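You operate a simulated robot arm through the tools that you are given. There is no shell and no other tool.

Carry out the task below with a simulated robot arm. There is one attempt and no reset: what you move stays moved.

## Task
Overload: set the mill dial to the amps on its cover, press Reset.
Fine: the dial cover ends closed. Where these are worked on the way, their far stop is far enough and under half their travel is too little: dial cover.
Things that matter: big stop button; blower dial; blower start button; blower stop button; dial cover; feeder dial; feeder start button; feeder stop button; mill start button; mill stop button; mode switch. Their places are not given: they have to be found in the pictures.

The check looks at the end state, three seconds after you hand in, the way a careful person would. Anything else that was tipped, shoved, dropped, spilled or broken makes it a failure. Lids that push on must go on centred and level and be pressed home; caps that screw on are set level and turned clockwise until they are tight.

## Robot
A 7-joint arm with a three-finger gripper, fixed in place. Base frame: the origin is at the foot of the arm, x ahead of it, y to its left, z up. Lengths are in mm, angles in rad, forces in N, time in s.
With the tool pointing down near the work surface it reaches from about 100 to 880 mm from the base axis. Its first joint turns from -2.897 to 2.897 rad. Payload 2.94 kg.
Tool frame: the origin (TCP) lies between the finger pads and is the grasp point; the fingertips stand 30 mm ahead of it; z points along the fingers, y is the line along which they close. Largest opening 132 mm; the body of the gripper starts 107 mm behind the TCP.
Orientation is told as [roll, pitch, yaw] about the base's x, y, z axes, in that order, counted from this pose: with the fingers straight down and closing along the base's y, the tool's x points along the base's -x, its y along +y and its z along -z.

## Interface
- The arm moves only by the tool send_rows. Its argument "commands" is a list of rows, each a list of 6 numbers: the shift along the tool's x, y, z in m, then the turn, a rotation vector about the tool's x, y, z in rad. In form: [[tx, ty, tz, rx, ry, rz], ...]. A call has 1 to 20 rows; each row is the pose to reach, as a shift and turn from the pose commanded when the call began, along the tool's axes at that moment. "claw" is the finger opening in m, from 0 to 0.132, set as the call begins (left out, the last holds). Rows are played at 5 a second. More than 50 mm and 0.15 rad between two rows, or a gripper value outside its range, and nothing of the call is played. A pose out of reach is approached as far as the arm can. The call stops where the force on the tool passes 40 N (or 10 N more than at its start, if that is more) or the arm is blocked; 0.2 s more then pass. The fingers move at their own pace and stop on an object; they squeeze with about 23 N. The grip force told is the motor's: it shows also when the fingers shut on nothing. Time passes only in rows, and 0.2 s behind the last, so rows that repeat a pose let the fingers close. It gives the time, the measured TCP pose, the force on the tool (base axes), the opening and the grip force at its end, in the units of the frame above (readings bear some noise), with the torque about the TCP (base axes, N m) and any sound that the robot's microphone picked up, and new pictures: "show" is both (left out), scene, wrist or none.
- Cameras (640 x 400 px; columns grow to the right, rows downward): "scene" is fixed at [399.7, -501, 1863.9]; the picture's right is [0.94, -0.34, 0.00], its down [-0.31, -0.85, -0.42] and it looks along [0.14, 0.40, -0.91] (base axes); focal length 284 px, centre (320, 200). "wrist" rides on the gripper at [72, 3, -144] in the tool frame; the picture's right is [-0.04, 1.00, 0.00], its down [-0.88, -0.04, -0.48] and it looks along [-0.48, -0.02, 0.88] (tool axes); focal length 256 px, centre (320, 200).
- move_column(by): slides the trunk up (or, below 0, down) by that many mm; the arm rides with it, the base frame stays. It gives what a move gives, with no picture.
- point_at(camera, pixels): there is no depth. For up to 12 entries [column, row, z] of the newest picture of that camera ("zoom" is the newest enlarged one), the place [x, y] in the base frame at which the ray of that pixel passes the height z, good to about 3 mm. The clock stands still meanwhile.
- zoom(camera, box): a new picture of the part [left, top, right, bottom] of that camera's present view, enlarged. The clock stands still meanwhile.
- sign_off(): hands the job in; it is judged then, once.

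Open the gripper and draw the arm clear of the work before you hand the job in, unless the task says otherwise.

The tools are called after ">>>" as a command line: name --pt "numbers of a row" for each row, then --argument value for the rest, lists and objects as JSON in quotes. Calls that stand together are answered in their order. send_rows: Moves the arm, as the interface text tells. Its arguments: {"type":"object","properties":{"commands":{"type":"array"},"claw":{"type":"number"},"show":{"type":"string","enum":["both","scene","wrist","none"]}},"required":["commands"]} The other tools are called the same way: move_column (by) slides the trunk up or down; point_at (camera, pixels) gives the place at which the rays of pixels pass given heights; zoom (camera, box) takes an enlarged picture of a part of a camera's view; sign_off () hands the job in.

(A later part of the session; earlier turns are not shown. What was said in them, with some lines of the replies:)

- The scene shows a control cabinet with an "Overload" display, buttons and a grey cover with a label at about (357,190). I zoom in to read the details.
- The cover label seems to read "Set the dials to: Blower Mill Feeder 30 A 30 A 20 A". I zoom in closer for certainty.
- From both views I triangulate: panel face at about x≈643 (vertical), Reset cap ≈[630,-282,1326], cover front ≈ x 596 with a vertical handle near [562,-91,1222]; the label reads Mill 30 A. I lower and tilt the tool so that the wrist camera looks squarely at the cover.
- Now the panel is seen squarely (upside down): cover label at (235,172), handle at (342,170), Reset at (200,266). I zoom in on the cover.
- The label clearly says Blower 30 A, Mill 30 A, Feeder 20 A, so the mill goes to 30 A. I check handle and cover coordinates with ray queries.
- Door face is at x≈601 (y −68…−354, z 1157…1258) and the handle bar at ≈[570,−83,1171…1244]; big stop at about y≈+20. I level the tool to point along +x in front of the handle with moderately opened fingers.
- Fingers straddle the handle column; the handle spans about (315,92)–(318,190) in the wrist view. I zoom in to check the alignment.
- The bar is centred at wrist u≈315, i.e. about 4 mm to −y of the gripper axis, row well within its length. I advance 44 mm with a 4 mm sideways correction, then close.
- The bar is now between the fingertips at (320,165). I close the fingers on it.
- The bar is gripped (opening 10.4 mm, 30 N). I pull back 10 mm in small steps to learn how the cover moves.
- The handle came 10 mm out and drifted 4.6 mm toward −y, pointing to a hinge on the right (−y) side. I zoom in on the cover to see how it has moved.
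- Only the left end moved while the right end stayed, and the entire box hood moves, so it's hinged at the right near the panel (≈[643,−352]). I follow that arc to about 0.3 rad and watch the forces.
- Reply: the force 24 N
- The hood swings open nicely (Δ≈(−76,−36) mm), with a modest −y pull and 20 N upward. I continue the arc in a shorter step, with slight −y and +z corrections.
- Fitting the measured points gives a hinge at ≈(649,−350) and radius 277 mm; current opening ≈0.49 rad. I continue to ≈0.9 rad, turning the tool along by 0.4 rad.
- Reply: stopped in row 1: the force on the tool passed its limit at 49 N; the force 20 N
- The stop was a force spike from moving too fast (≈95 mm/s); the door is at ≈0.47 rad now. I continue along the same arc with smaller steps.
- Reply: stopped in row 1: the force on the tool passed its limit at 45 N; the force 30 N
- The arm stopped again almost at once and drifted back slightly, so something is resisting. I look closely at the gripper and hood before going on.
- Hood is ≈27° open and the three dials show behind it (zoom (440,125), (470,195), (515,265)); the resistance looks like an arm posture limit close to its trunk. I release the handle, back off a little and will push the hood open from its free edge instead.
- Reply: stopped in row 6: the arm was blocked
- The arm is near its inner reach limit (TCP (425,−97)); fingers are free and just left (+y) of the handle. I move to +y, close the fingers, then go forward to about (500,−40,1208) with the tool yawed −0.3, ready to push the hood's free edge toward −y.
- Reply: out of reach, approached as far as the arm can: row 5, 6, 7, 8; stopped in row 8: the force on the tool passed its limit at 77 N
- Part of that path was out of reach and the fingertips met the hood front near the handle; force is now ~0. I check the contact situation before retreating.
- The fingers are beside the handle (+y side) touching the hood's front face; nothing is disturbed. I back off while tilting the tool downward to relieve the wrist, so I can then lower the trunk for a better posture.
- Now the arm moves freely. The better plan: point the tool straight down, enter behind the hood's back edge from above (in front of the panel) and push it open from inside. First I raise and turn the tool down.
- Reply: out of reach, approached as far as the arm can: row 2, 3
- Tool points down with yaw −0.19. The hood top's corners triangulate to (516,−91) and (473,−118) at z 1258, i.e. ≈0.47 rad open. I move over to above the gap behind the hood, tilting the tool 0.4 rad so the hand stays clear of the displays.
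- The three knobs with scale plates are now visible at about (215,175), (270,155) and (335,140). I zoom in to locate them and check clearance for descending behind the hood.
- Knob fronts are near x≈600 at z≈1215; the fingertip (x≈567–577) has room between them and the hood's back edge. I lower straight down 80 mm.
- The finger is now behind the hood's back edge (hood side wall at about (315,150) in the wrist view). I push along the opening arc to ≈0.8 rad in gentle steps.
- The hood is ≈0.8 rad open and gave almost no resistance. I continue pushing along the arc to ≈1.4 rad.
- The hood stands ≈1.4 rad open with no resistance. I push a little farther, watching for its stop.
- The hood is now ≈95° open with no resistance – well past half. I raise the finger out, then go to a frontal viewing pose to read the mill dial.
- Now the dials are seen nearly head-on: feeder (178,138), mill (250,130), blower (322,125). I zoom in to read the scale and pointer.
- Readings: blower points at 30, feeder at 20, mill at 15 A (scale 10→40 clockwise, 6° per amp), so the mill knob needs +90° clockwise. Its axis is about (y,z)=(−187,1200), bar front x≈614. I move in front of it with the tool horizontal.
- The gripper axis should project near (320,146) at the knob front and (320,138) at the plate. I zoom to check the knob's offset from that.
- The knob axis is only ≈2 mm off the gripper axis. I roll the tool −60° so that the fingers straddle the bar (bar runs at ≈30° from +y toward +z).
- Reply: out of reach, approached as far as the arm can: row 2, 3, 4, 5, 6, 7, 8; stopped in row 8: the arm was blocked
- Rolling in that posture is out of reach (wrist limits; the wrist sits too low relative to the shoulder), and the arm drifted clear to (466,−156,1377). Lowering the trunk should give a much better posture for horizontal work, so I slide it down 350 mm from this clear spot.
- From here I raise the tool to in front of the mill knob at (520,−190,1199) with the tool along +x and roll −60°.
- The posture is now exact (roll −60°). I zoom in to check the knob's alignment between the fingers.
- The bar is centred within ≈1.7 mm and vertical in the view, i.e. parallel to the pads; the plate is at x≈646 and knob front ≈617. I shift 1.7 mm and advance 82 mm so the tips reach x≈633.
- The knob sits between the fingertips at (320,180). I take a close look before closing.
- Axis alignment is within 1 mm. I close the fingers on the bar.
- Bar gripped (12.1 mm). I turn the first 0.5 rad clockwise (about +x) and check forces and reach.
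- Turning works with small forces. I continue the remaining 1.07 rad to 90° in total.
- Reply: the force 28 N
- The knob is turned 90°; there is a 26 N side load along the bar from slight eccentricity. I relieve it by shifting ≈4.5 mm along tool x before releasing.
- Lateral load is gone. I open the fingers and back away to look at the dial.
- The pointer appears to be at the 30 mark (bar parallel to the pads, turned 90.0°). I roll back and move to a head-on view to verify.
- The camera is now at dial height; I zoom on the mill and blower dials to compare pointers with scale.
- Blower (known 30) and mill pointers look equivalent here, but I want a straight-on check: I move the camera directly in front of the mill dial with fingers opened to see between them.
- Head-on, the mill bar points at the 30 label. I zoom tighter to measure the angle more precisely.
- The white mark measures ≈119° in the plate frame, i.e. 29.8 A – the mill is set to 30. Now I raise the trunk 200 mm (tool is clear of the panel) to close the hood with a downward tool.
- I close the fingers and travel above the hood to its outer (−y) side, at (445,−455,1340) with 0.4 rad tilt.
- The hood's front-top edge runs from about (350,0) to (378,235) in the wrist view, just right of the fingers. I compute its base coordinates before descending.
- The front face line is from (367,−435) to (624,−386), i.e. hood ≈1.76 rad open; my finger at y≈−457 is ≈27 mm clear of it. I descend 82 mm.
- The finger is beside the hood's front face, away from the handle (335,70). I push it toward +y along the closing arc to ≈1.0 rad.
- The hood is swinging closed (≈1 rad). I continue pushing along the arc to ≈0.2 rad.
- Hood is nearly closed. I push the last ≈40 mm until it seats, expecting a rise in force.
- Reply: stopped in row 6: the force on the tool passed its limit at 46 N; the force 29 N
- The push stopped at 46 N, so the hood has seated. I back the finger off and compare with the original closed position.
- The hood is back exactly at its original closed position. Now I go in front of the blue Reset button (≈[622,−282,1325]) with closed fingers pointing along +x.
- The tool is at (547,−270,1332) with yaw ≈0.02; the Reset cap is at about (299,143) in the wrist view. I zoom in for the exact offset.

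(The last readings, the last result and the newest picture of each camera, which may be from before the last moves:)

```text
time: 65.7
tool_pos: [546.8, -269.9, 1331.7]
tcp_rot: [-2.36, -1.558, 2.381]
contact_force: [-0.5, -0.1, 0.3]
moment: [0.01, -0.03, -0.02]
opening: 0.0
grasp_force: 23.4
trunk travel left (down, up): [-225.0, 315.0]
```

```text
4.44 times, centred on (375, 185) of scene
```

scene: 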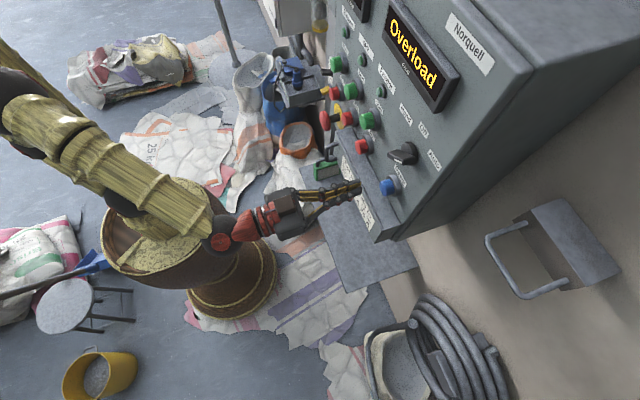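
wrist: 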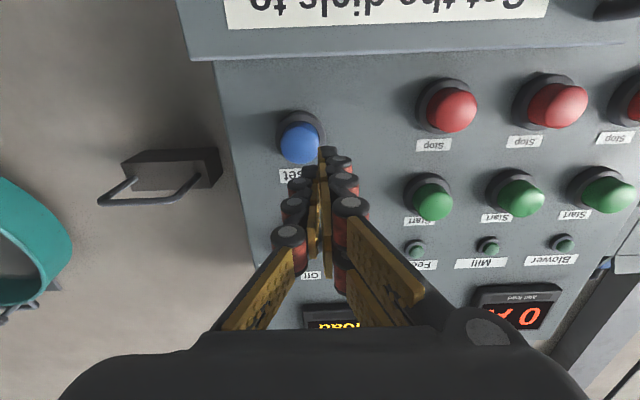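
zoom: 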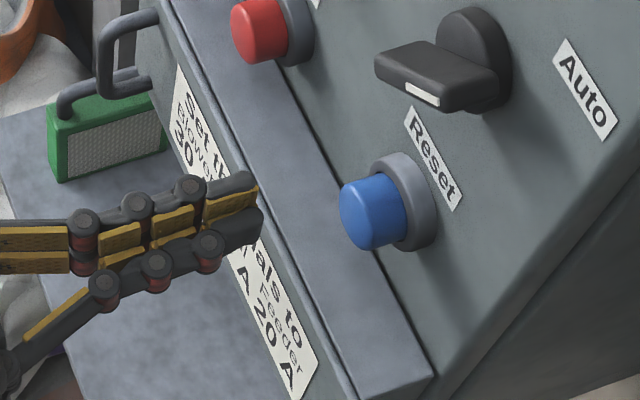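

The cap is ≈18 mm toward −y and ≈9 mm below the tool axis. I correct for that (staying back) and check how the arm follows.

>>> send_rows --pt "0.0048 -0.0089 0 0.01 0 0" --pt "0.0095 -0.0178 0 0.02 -0.009 0" --pt "0.0095 -0.0178 0 0.02 -0.009 0"

>>> zoom --camera "wrist" --box '[250, 90, 390, 210]'

```text
time: 66.7
tool_pos: [554.3, -274.1, 1326.5]
tcp_rot: [-2.537, -1.545, 2.561]
contact_force: [0.5, -0.3, 0.3]
moment: [0.0, 0.01, 0.02]
opening: 0.0
grasp_force: 22.8
trunk travel left (down, up): [-225.0, 315.0]
stopped in row 3: the arm was blocked; the commanded pose is now the measured one
```

scene: 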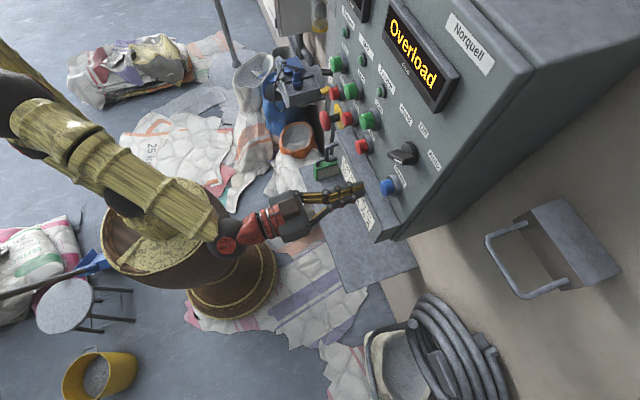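
wrist: 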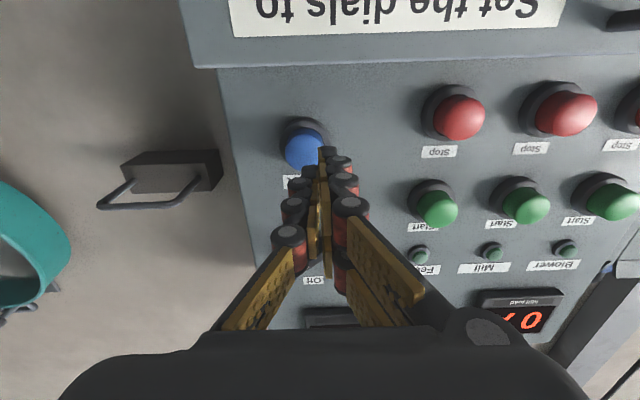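

```text
3.33 times, centred on (320, 150) of wrist
```

zoom: 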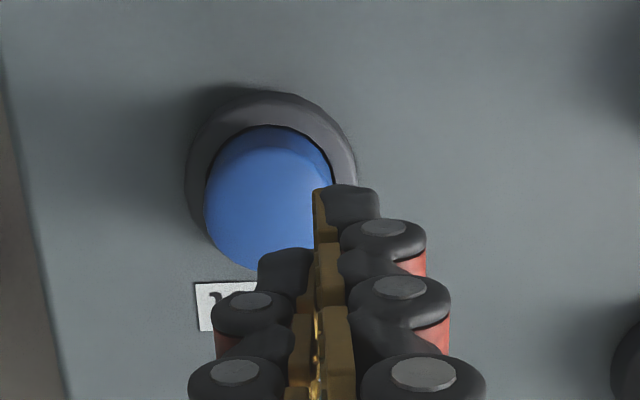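

The arm is at its wrist limit again for horizontal pointing at this trunk height. I tilt and back off a little, then lower the trunk as I did for the dial.

>>> send_rows --pt "-0.005 0 -0.004 0 0.08 0" --pt "-0.012 0.004 -0.012 0 0.18 0" --pt "-0.02 0.008 -0.024 0 0.28 0" --pt "-0.028 0.012 -0.038 0 0.38 0" --pt "-0.036 0.014 -0.055 0 0.48 0" --pt "-0.042 0.016 -0.072 0 0.56 0"

```text
time: 68.0
tool_pos: [489.5, -240.2, 1371.1]
tcp_rot: [-0.037, -1.034, 0.099]
contact_force: [1.3, -0.9, -0.1]
moment: [-0.01, -0.02, 0.0]
opening: 0.2
grasp_force: 23.1
trunk travel left (down, up): [-225.0, 315.0]
```

scene: 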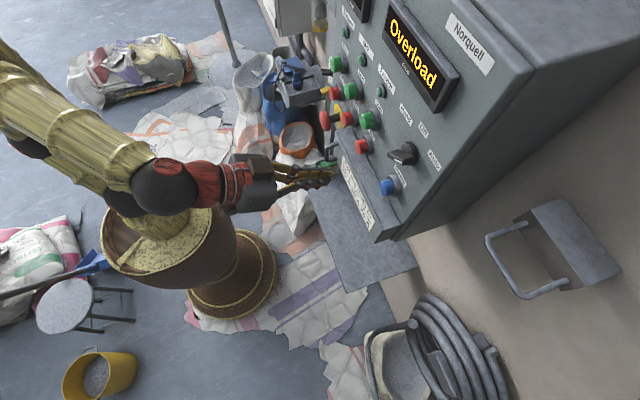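
wrist: 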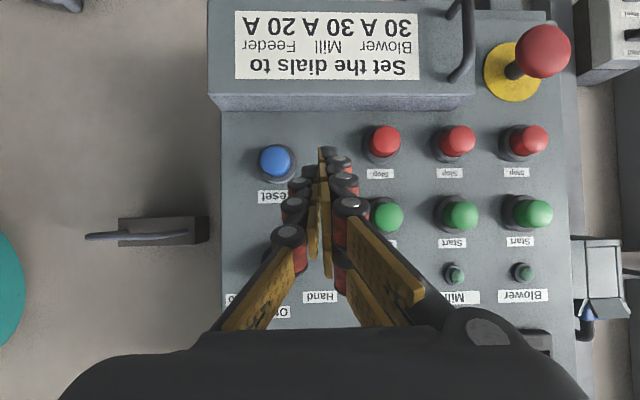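

Now clear at (490,−240,1371), tips at x≈515. I lower the trunk 200 mm.

>>> move_column --by -200

```text
time: 70.2
tool_pos: [488.8, -240.3, 1168.9]
tcp_rot: [-0.031, -1.032, 0.092]
contact_force: [1.0, 0.2, -0.1]
moment: [0.03, 0.01, 0.0]
opening: 0.1
grasp_force: 23.1
trunk travel left (down, up): [-25.0, 515.0]
```

With the trunk low again, I rise first, level the tool, then move forward to (560,−284,1324) in front of Reset.

>>> send_rows --pt "-0.0222 -0.0004 -0.0132 0.0095 -0.0893 0.0055" --pt "-0.0444 -0.0008 -0.0265 0.019 -0.1787 0.011" --pt "-0.0666 -0.0013 -0.0397 0.0285 -0.268 0.0165" --pt "-0.0887 -0.0017 -0.0529 0.038 -0.3573 0.022" --pt "-0.1109 -0.0021 -0.0662 0.0475 -0.4467 0.0275" --pt "-0.1331 -0.0025 -0.0794 0.057 -0.536 0.033" --pt "-0.1417 -0.0145 -0.0646 0.057 -0.536 0.033" --pt "-0.1503 -0.0266 -0.0499 0.057 -0.536 0.033" --pt "-0.1588 -0.0386 -0.0351 0.057 -0.536 0.033" --pt "-0.1674 -0.0506 -0.0203 0.057 -0.536 0.033" --pt "-0.1674 -0.0506 -0.0203 0.057 -0.536 0.033" --claw 0.0

>>> zoom --camera "wrist" --box '[250, 90, 390, 210]'

```text
time: 72.8
tool_pos: [554.8, -280.6, 1333.6]
tcp_rot: [-2.284, -1.556, 2.286]
contact_force: [-0.2, -0.3, -0.5]
moment: [-0.01, -0.02, 0.0]
opening: 0.1
grasp_force: 23.4
trunk travel left (down, up): [-25.0, 515.0]
stopped in row 11: the arm was blocked; the commanded pose is now the measured one
```

scene: 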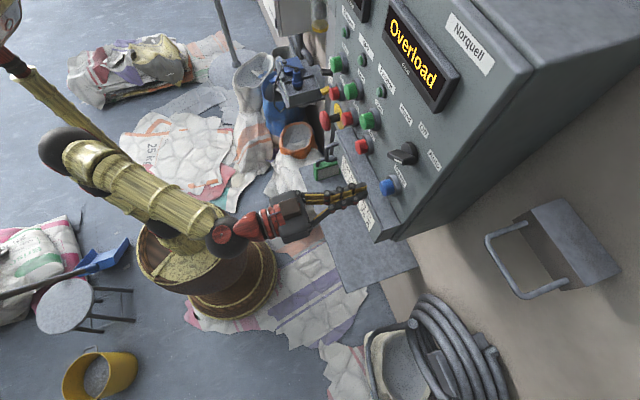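
wrist: 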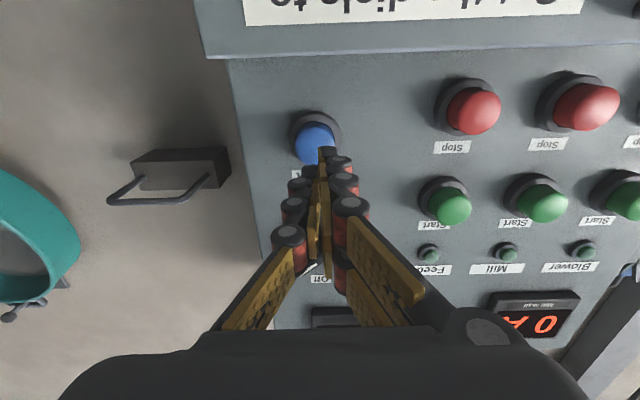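

```text
3.33 times, centred on (320, 150) of wrist
```

zoom: 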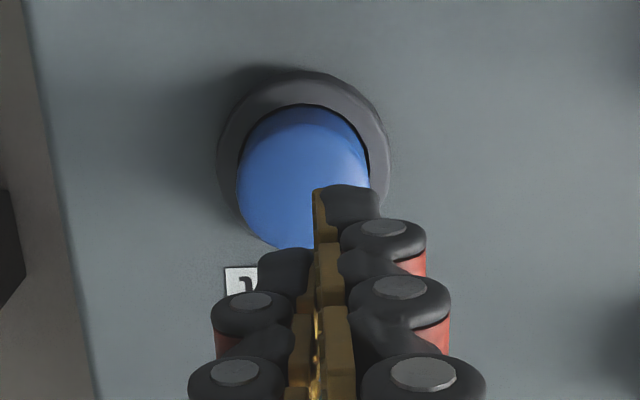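

Still at the wrist limit for exact horizontal, but a slight downward tilt will do for pressing. I tilt 0.19 rad and align the fingertip with the cap at about (y,z)=(−285,1322), tip still ≈15 mm short.

>>> send_rows --pt "0.002 -0.0015 0.003 0 0.07 0" --pt "0.004 -0.003 0.008 0 0.14 0" --pt "0.0058 -0.0044 0.0135 0 0.2 0" --pt "0.0058 -0.0044 0.0135 0 0.2 0"

>>> zoom --camera "wrist" --box '[250, 90, 390, 210]'

>>> zoom --camera "scene" --box '[320, 130, 430, 230]'

```text
time: 73.8
tool_pos: [567.1, -288.0, 1328.4]
tcp_rot: [-0.065, -1.381, 0.061]
contact_force: [0.0, -0.3, 0.5]
moment: [-0.01, -0.01, 0.03]
opening: 0.0
grasp_force: 22.6
trunk travel left (down, up): [-25.0, 515.0]
```

scene: 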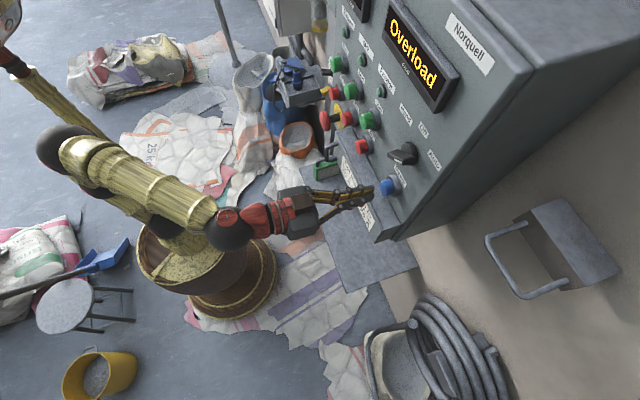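
wrist: 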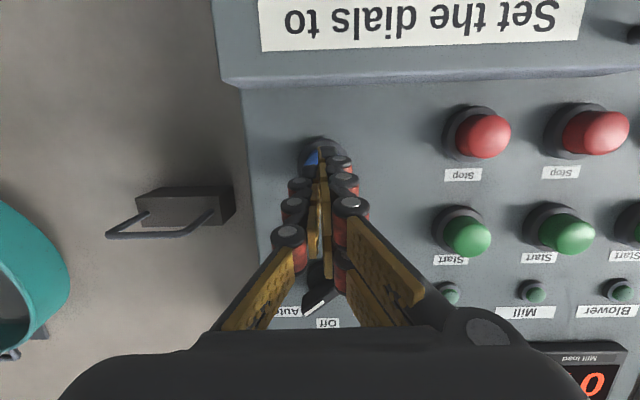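

```text
3.33 times, centred on (320, 150) of wrist
```

zoom: 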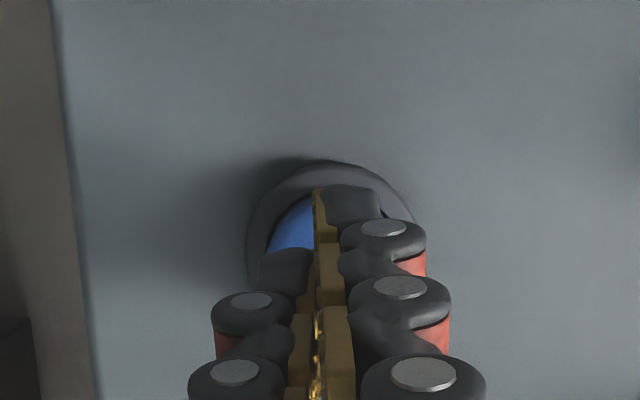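

```text
4.00 times, centred on (375, 180) of scene
```

zoom: 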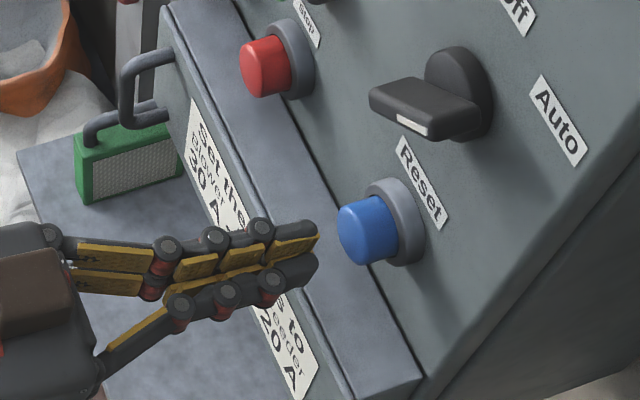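

The fingertip is aligned with the cap (tip ≈(597,−288,1323); cap centre ≈(−285,1322)). I shift 3 mm to +y and press along +x in small steps; the force limit will stop me at the end of travel.

>>> send_rows --pt "-0.0011 0.003 0.0059 0 0 0" --pt "-0.0023 0.003 0.0118 0 0 0" --pt "-0.0028 0.003 0.0147 0 0 0" --pt "-0.0034 0.003 0.0177 0 0 0" --pt "-0.0038 0.003 0.0196 0 0 0" --pt "-0.0042 0.003 0.0216 0 0 0" --pt "-0.0045 0.003 0.0236 0 0 0" --pt "-0.0049 0.003 0.0255 0 0 0" --pt "-0.0053 0.003 0.0275 0 0 0"

```text
time: 75.8
tool_pos: [595.1, -284.2, 1328.8]
tcp_rot: [-0.064, -1.384, 0.063]
contact_force: [-3.9, -0.3, 0.3]
moment: [0.01, -0.02, -0.01]
opening: 0.0
grasp_force: 23.3
trunk travel left (down, up): [-25.0, 515.0]
```

scene: 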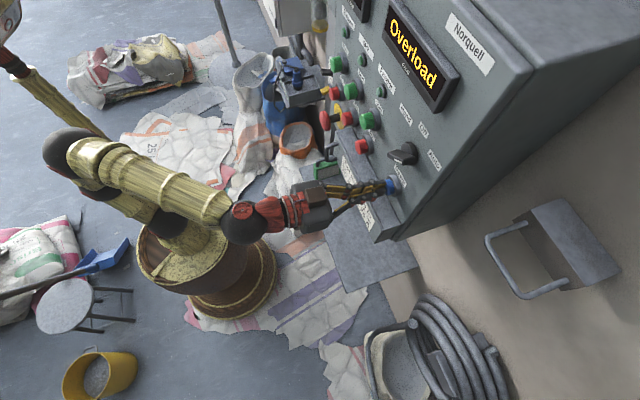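
wrist: 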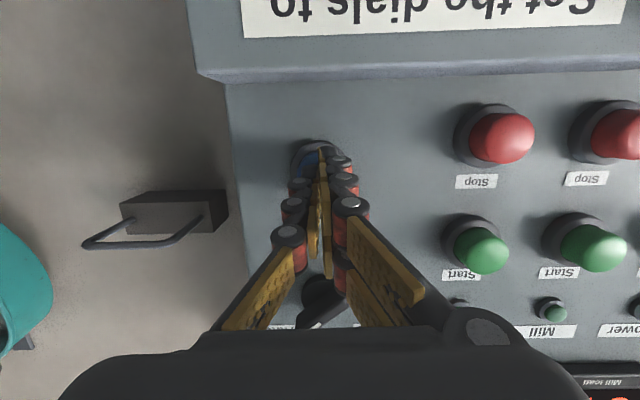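

Contact has begun (−3.9 N at tip x≈624). I press further in 1.5 mm steps.

>>> send_rows --pt "-0.0003 0 0.0015 0 0 0" --pt "-0.0006 0 0.003 0 0 0" --pt "-0.0009 0 0.0045 0 0 0" --pt "-0.0012 0 0.006 0 0 0" --pt "-0.0015 0 0.0075 0 0 0" --pt "-0.0018 0 0.009 0 0 0" --pt "-0.002 0 0.0105 0 0 0"

```text
time: 77.4
tool_pos: [604.9, -284.1, 1329.6]
tcp_rot: [-0.07, -1.382, 0.064]
contact_force: [-7.4, -0.6, 2.3]
moment: [0.0, -0.15, 0.02]
opening: 0.0
grasp_force: 23.2
trunk travel left (down, up): [-25.0, 515.0]
heard: click
```

scene: 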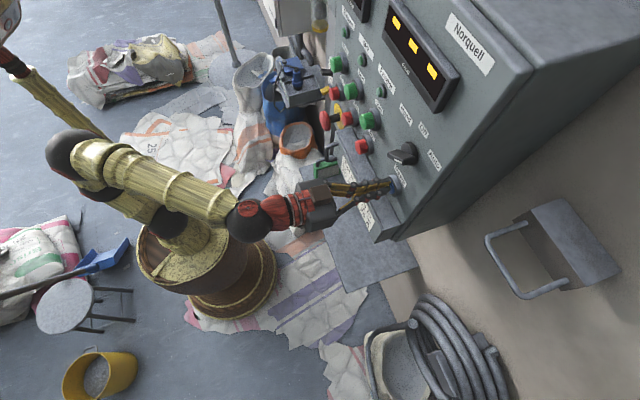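
wrist: 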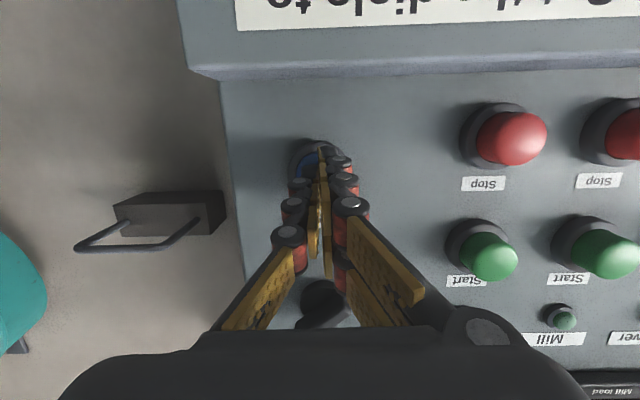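

Click heard and the display changed from "Overload" to "– – –": the reset took. I withdraw straight back.

>>> send_rows --pt "0.0015 0 -0.0079 0 0 0" --pt "0.0038 0 -0.0197 0 0 0" --pt "0.0076 0 -0.0393 0 0 0" --pt "0.0113 0 -0.059 0 0.05 0" --pt "0.0151 0 -0.0786 0 0.15 0" --pt "0.0151 0 -0.1 0 0.25 0" --pt "0.01 0.005 -0.12 0 0.35 0"

>>> zoom --camera "scene" --box '[310, 0, 480, 250]'

>>> zoom --camera "wrist" --box '[150, 0, 640, 330]'

```text
time: 79.0
tool_pos: [487.2, -281.1, 1339.7]
tcp_rot: [-0.02, -1.028, 0.012]
contact_force: [-0.2, 1.5, 0.3]
moment: [-0.01, 0.08, -0.06]
opening: 0.1
grasp_force: 22.8
trunk travel left (down, up): [-25.0, 515.0]
```

scene: 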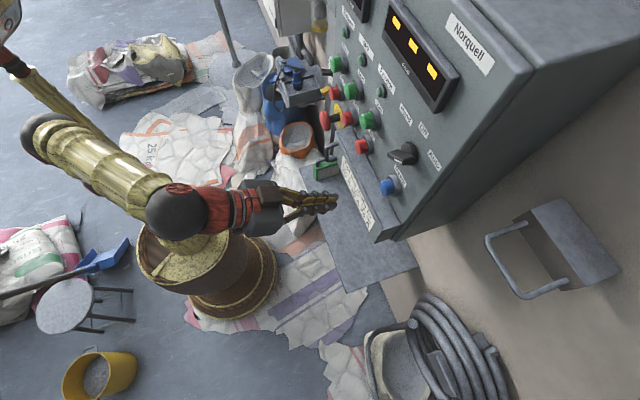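
wrist: 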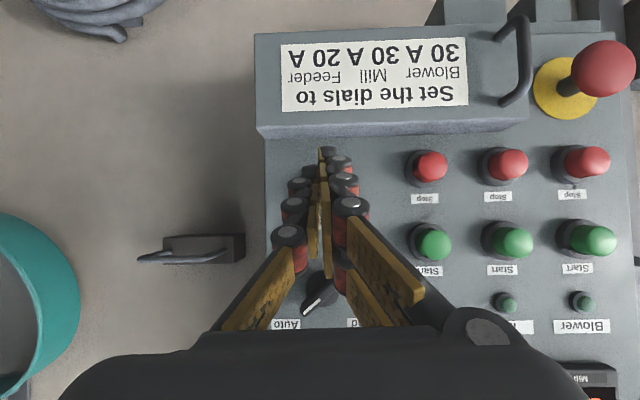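

```text
1.60 times, centred on (395, 125) of scene
```

zoom: 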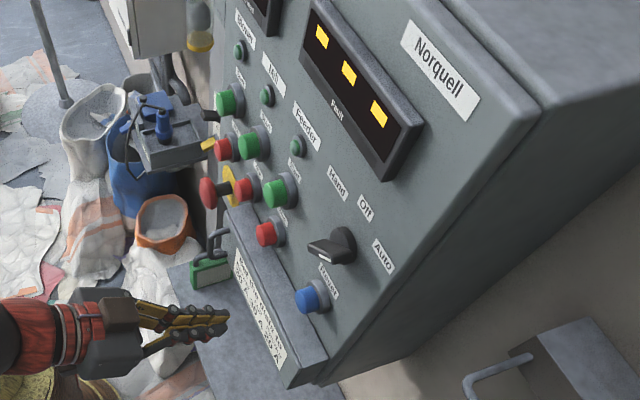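

```text
1.21 times, centred on (395, 165) of wrist
```

zoom: 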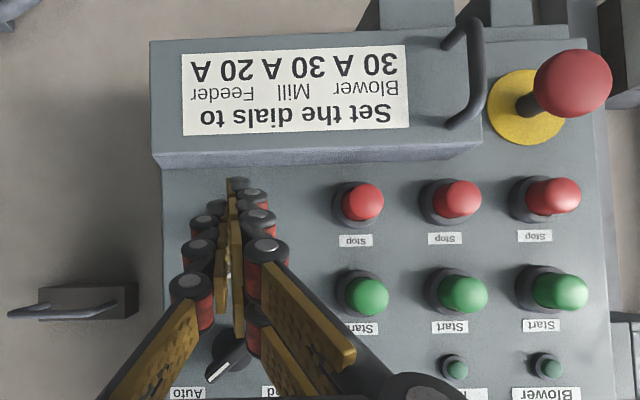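

Fault display is cleared, cover closed, Reset popped back, mode switch unchanged. I do a last check of the cover's position against the initial picture, then open the gripper and draw the arm clear.

>>> send_rows --pt "-0.004 0.004 -0.02 0 0.03 0" --pt "-0.008 0.008 -0.04 0 0.06 0" --pt "-0.012 0.012 -0.06 0 0.09 0" --pt "-0.016 0.016 -0.08 0 0.12 0" --pt "-0.016 0.016 -0.08 0 0.12 0" --pt "-0.016 0.016 -0.08 0 0.12 0" --claw 0.1

>>> zoom --camera "scene" --box '[300, 110, 420, 250]'

>>> zoom --camera "scene" --box '[320, 0, 480, 120]'

```text
time: 80.4
tool_pos: [427.3, -261.8, 1396.1]
tcp_rot: [-0.021, -0.909, 0.016]
contact_force: [-0.8, 0.3, 0.0]
moment: [-0.01, 0.02, 0.03]
opening: 98.7
grasp_force: 0.0
trunk travel left (down, up): [-25.0, 515.0]
```

scene: 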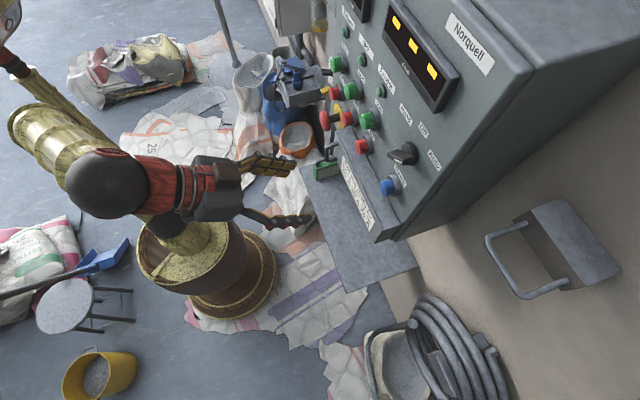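
wrist: 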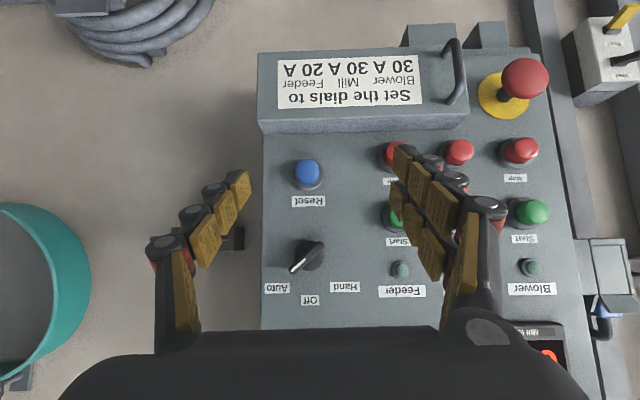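

```text
2.86 times, centred on (360, 180) of scene
```

zoom: 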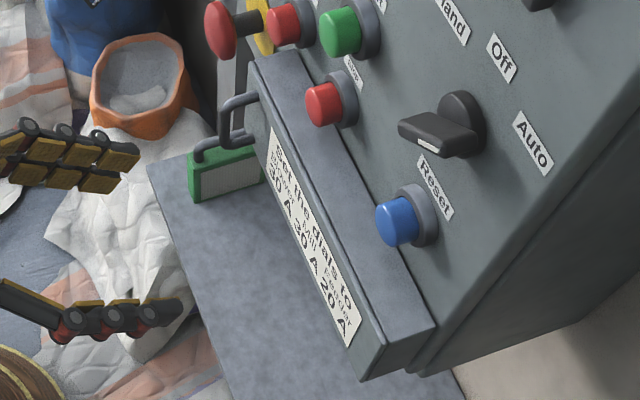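

```text
3.33 times, centred on (400, 60) of scene
```

zoom: 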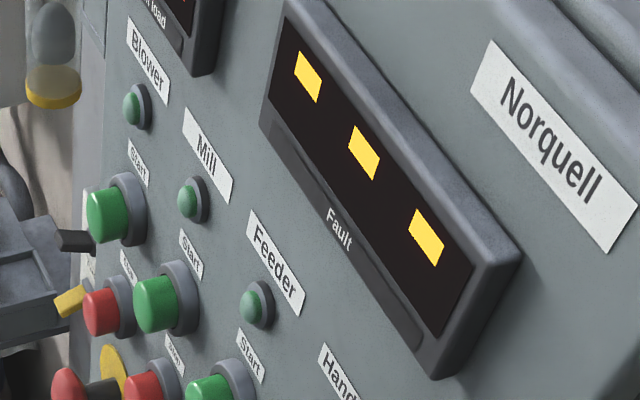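

The cover corners match the initial closed picture, the fault display shows "– – –", the mill dial was set to 30 A, the buttons and switch are undisturbed, and the arm is clear with the gripper open. I hand in the job.

>>> sign_off

```text
The job is handed in.
```

I set the mill dial from 15 A to the 30 A shown on the cover, closed the cover, and pressed Reset. I then handed the job in; no verdict has come back yet.

- **Mill dial:** seen head-on before I closed the cover, the pointer measured about 29.8 A. I did not move the blower dial (30 A) or the feeder dial (20 A).
- **Dial cover:** I opened it to about 100° before turning the dial. In the final scene picture it matches where it sat, closed, at the start. It met its stop harder than I intended, with a reading of 46 N, but I saw no damage or shift.
- **Reset:** I heard a click, the fault display changed from "Overload" to three dashes, and the button came back out.
- **Everything else:** in the final pictures the start, stop and big stop buttons, the mode switch and the green padlock look as they did at the start.

While I was trying to work around a reach limit, the closed fingertips bumped the cover's front beside the handle, with a reading of 77 N. The cover was already partly open then, and I saw no mark or shift.

The gripper is open and the arm is drawn back from the panel.
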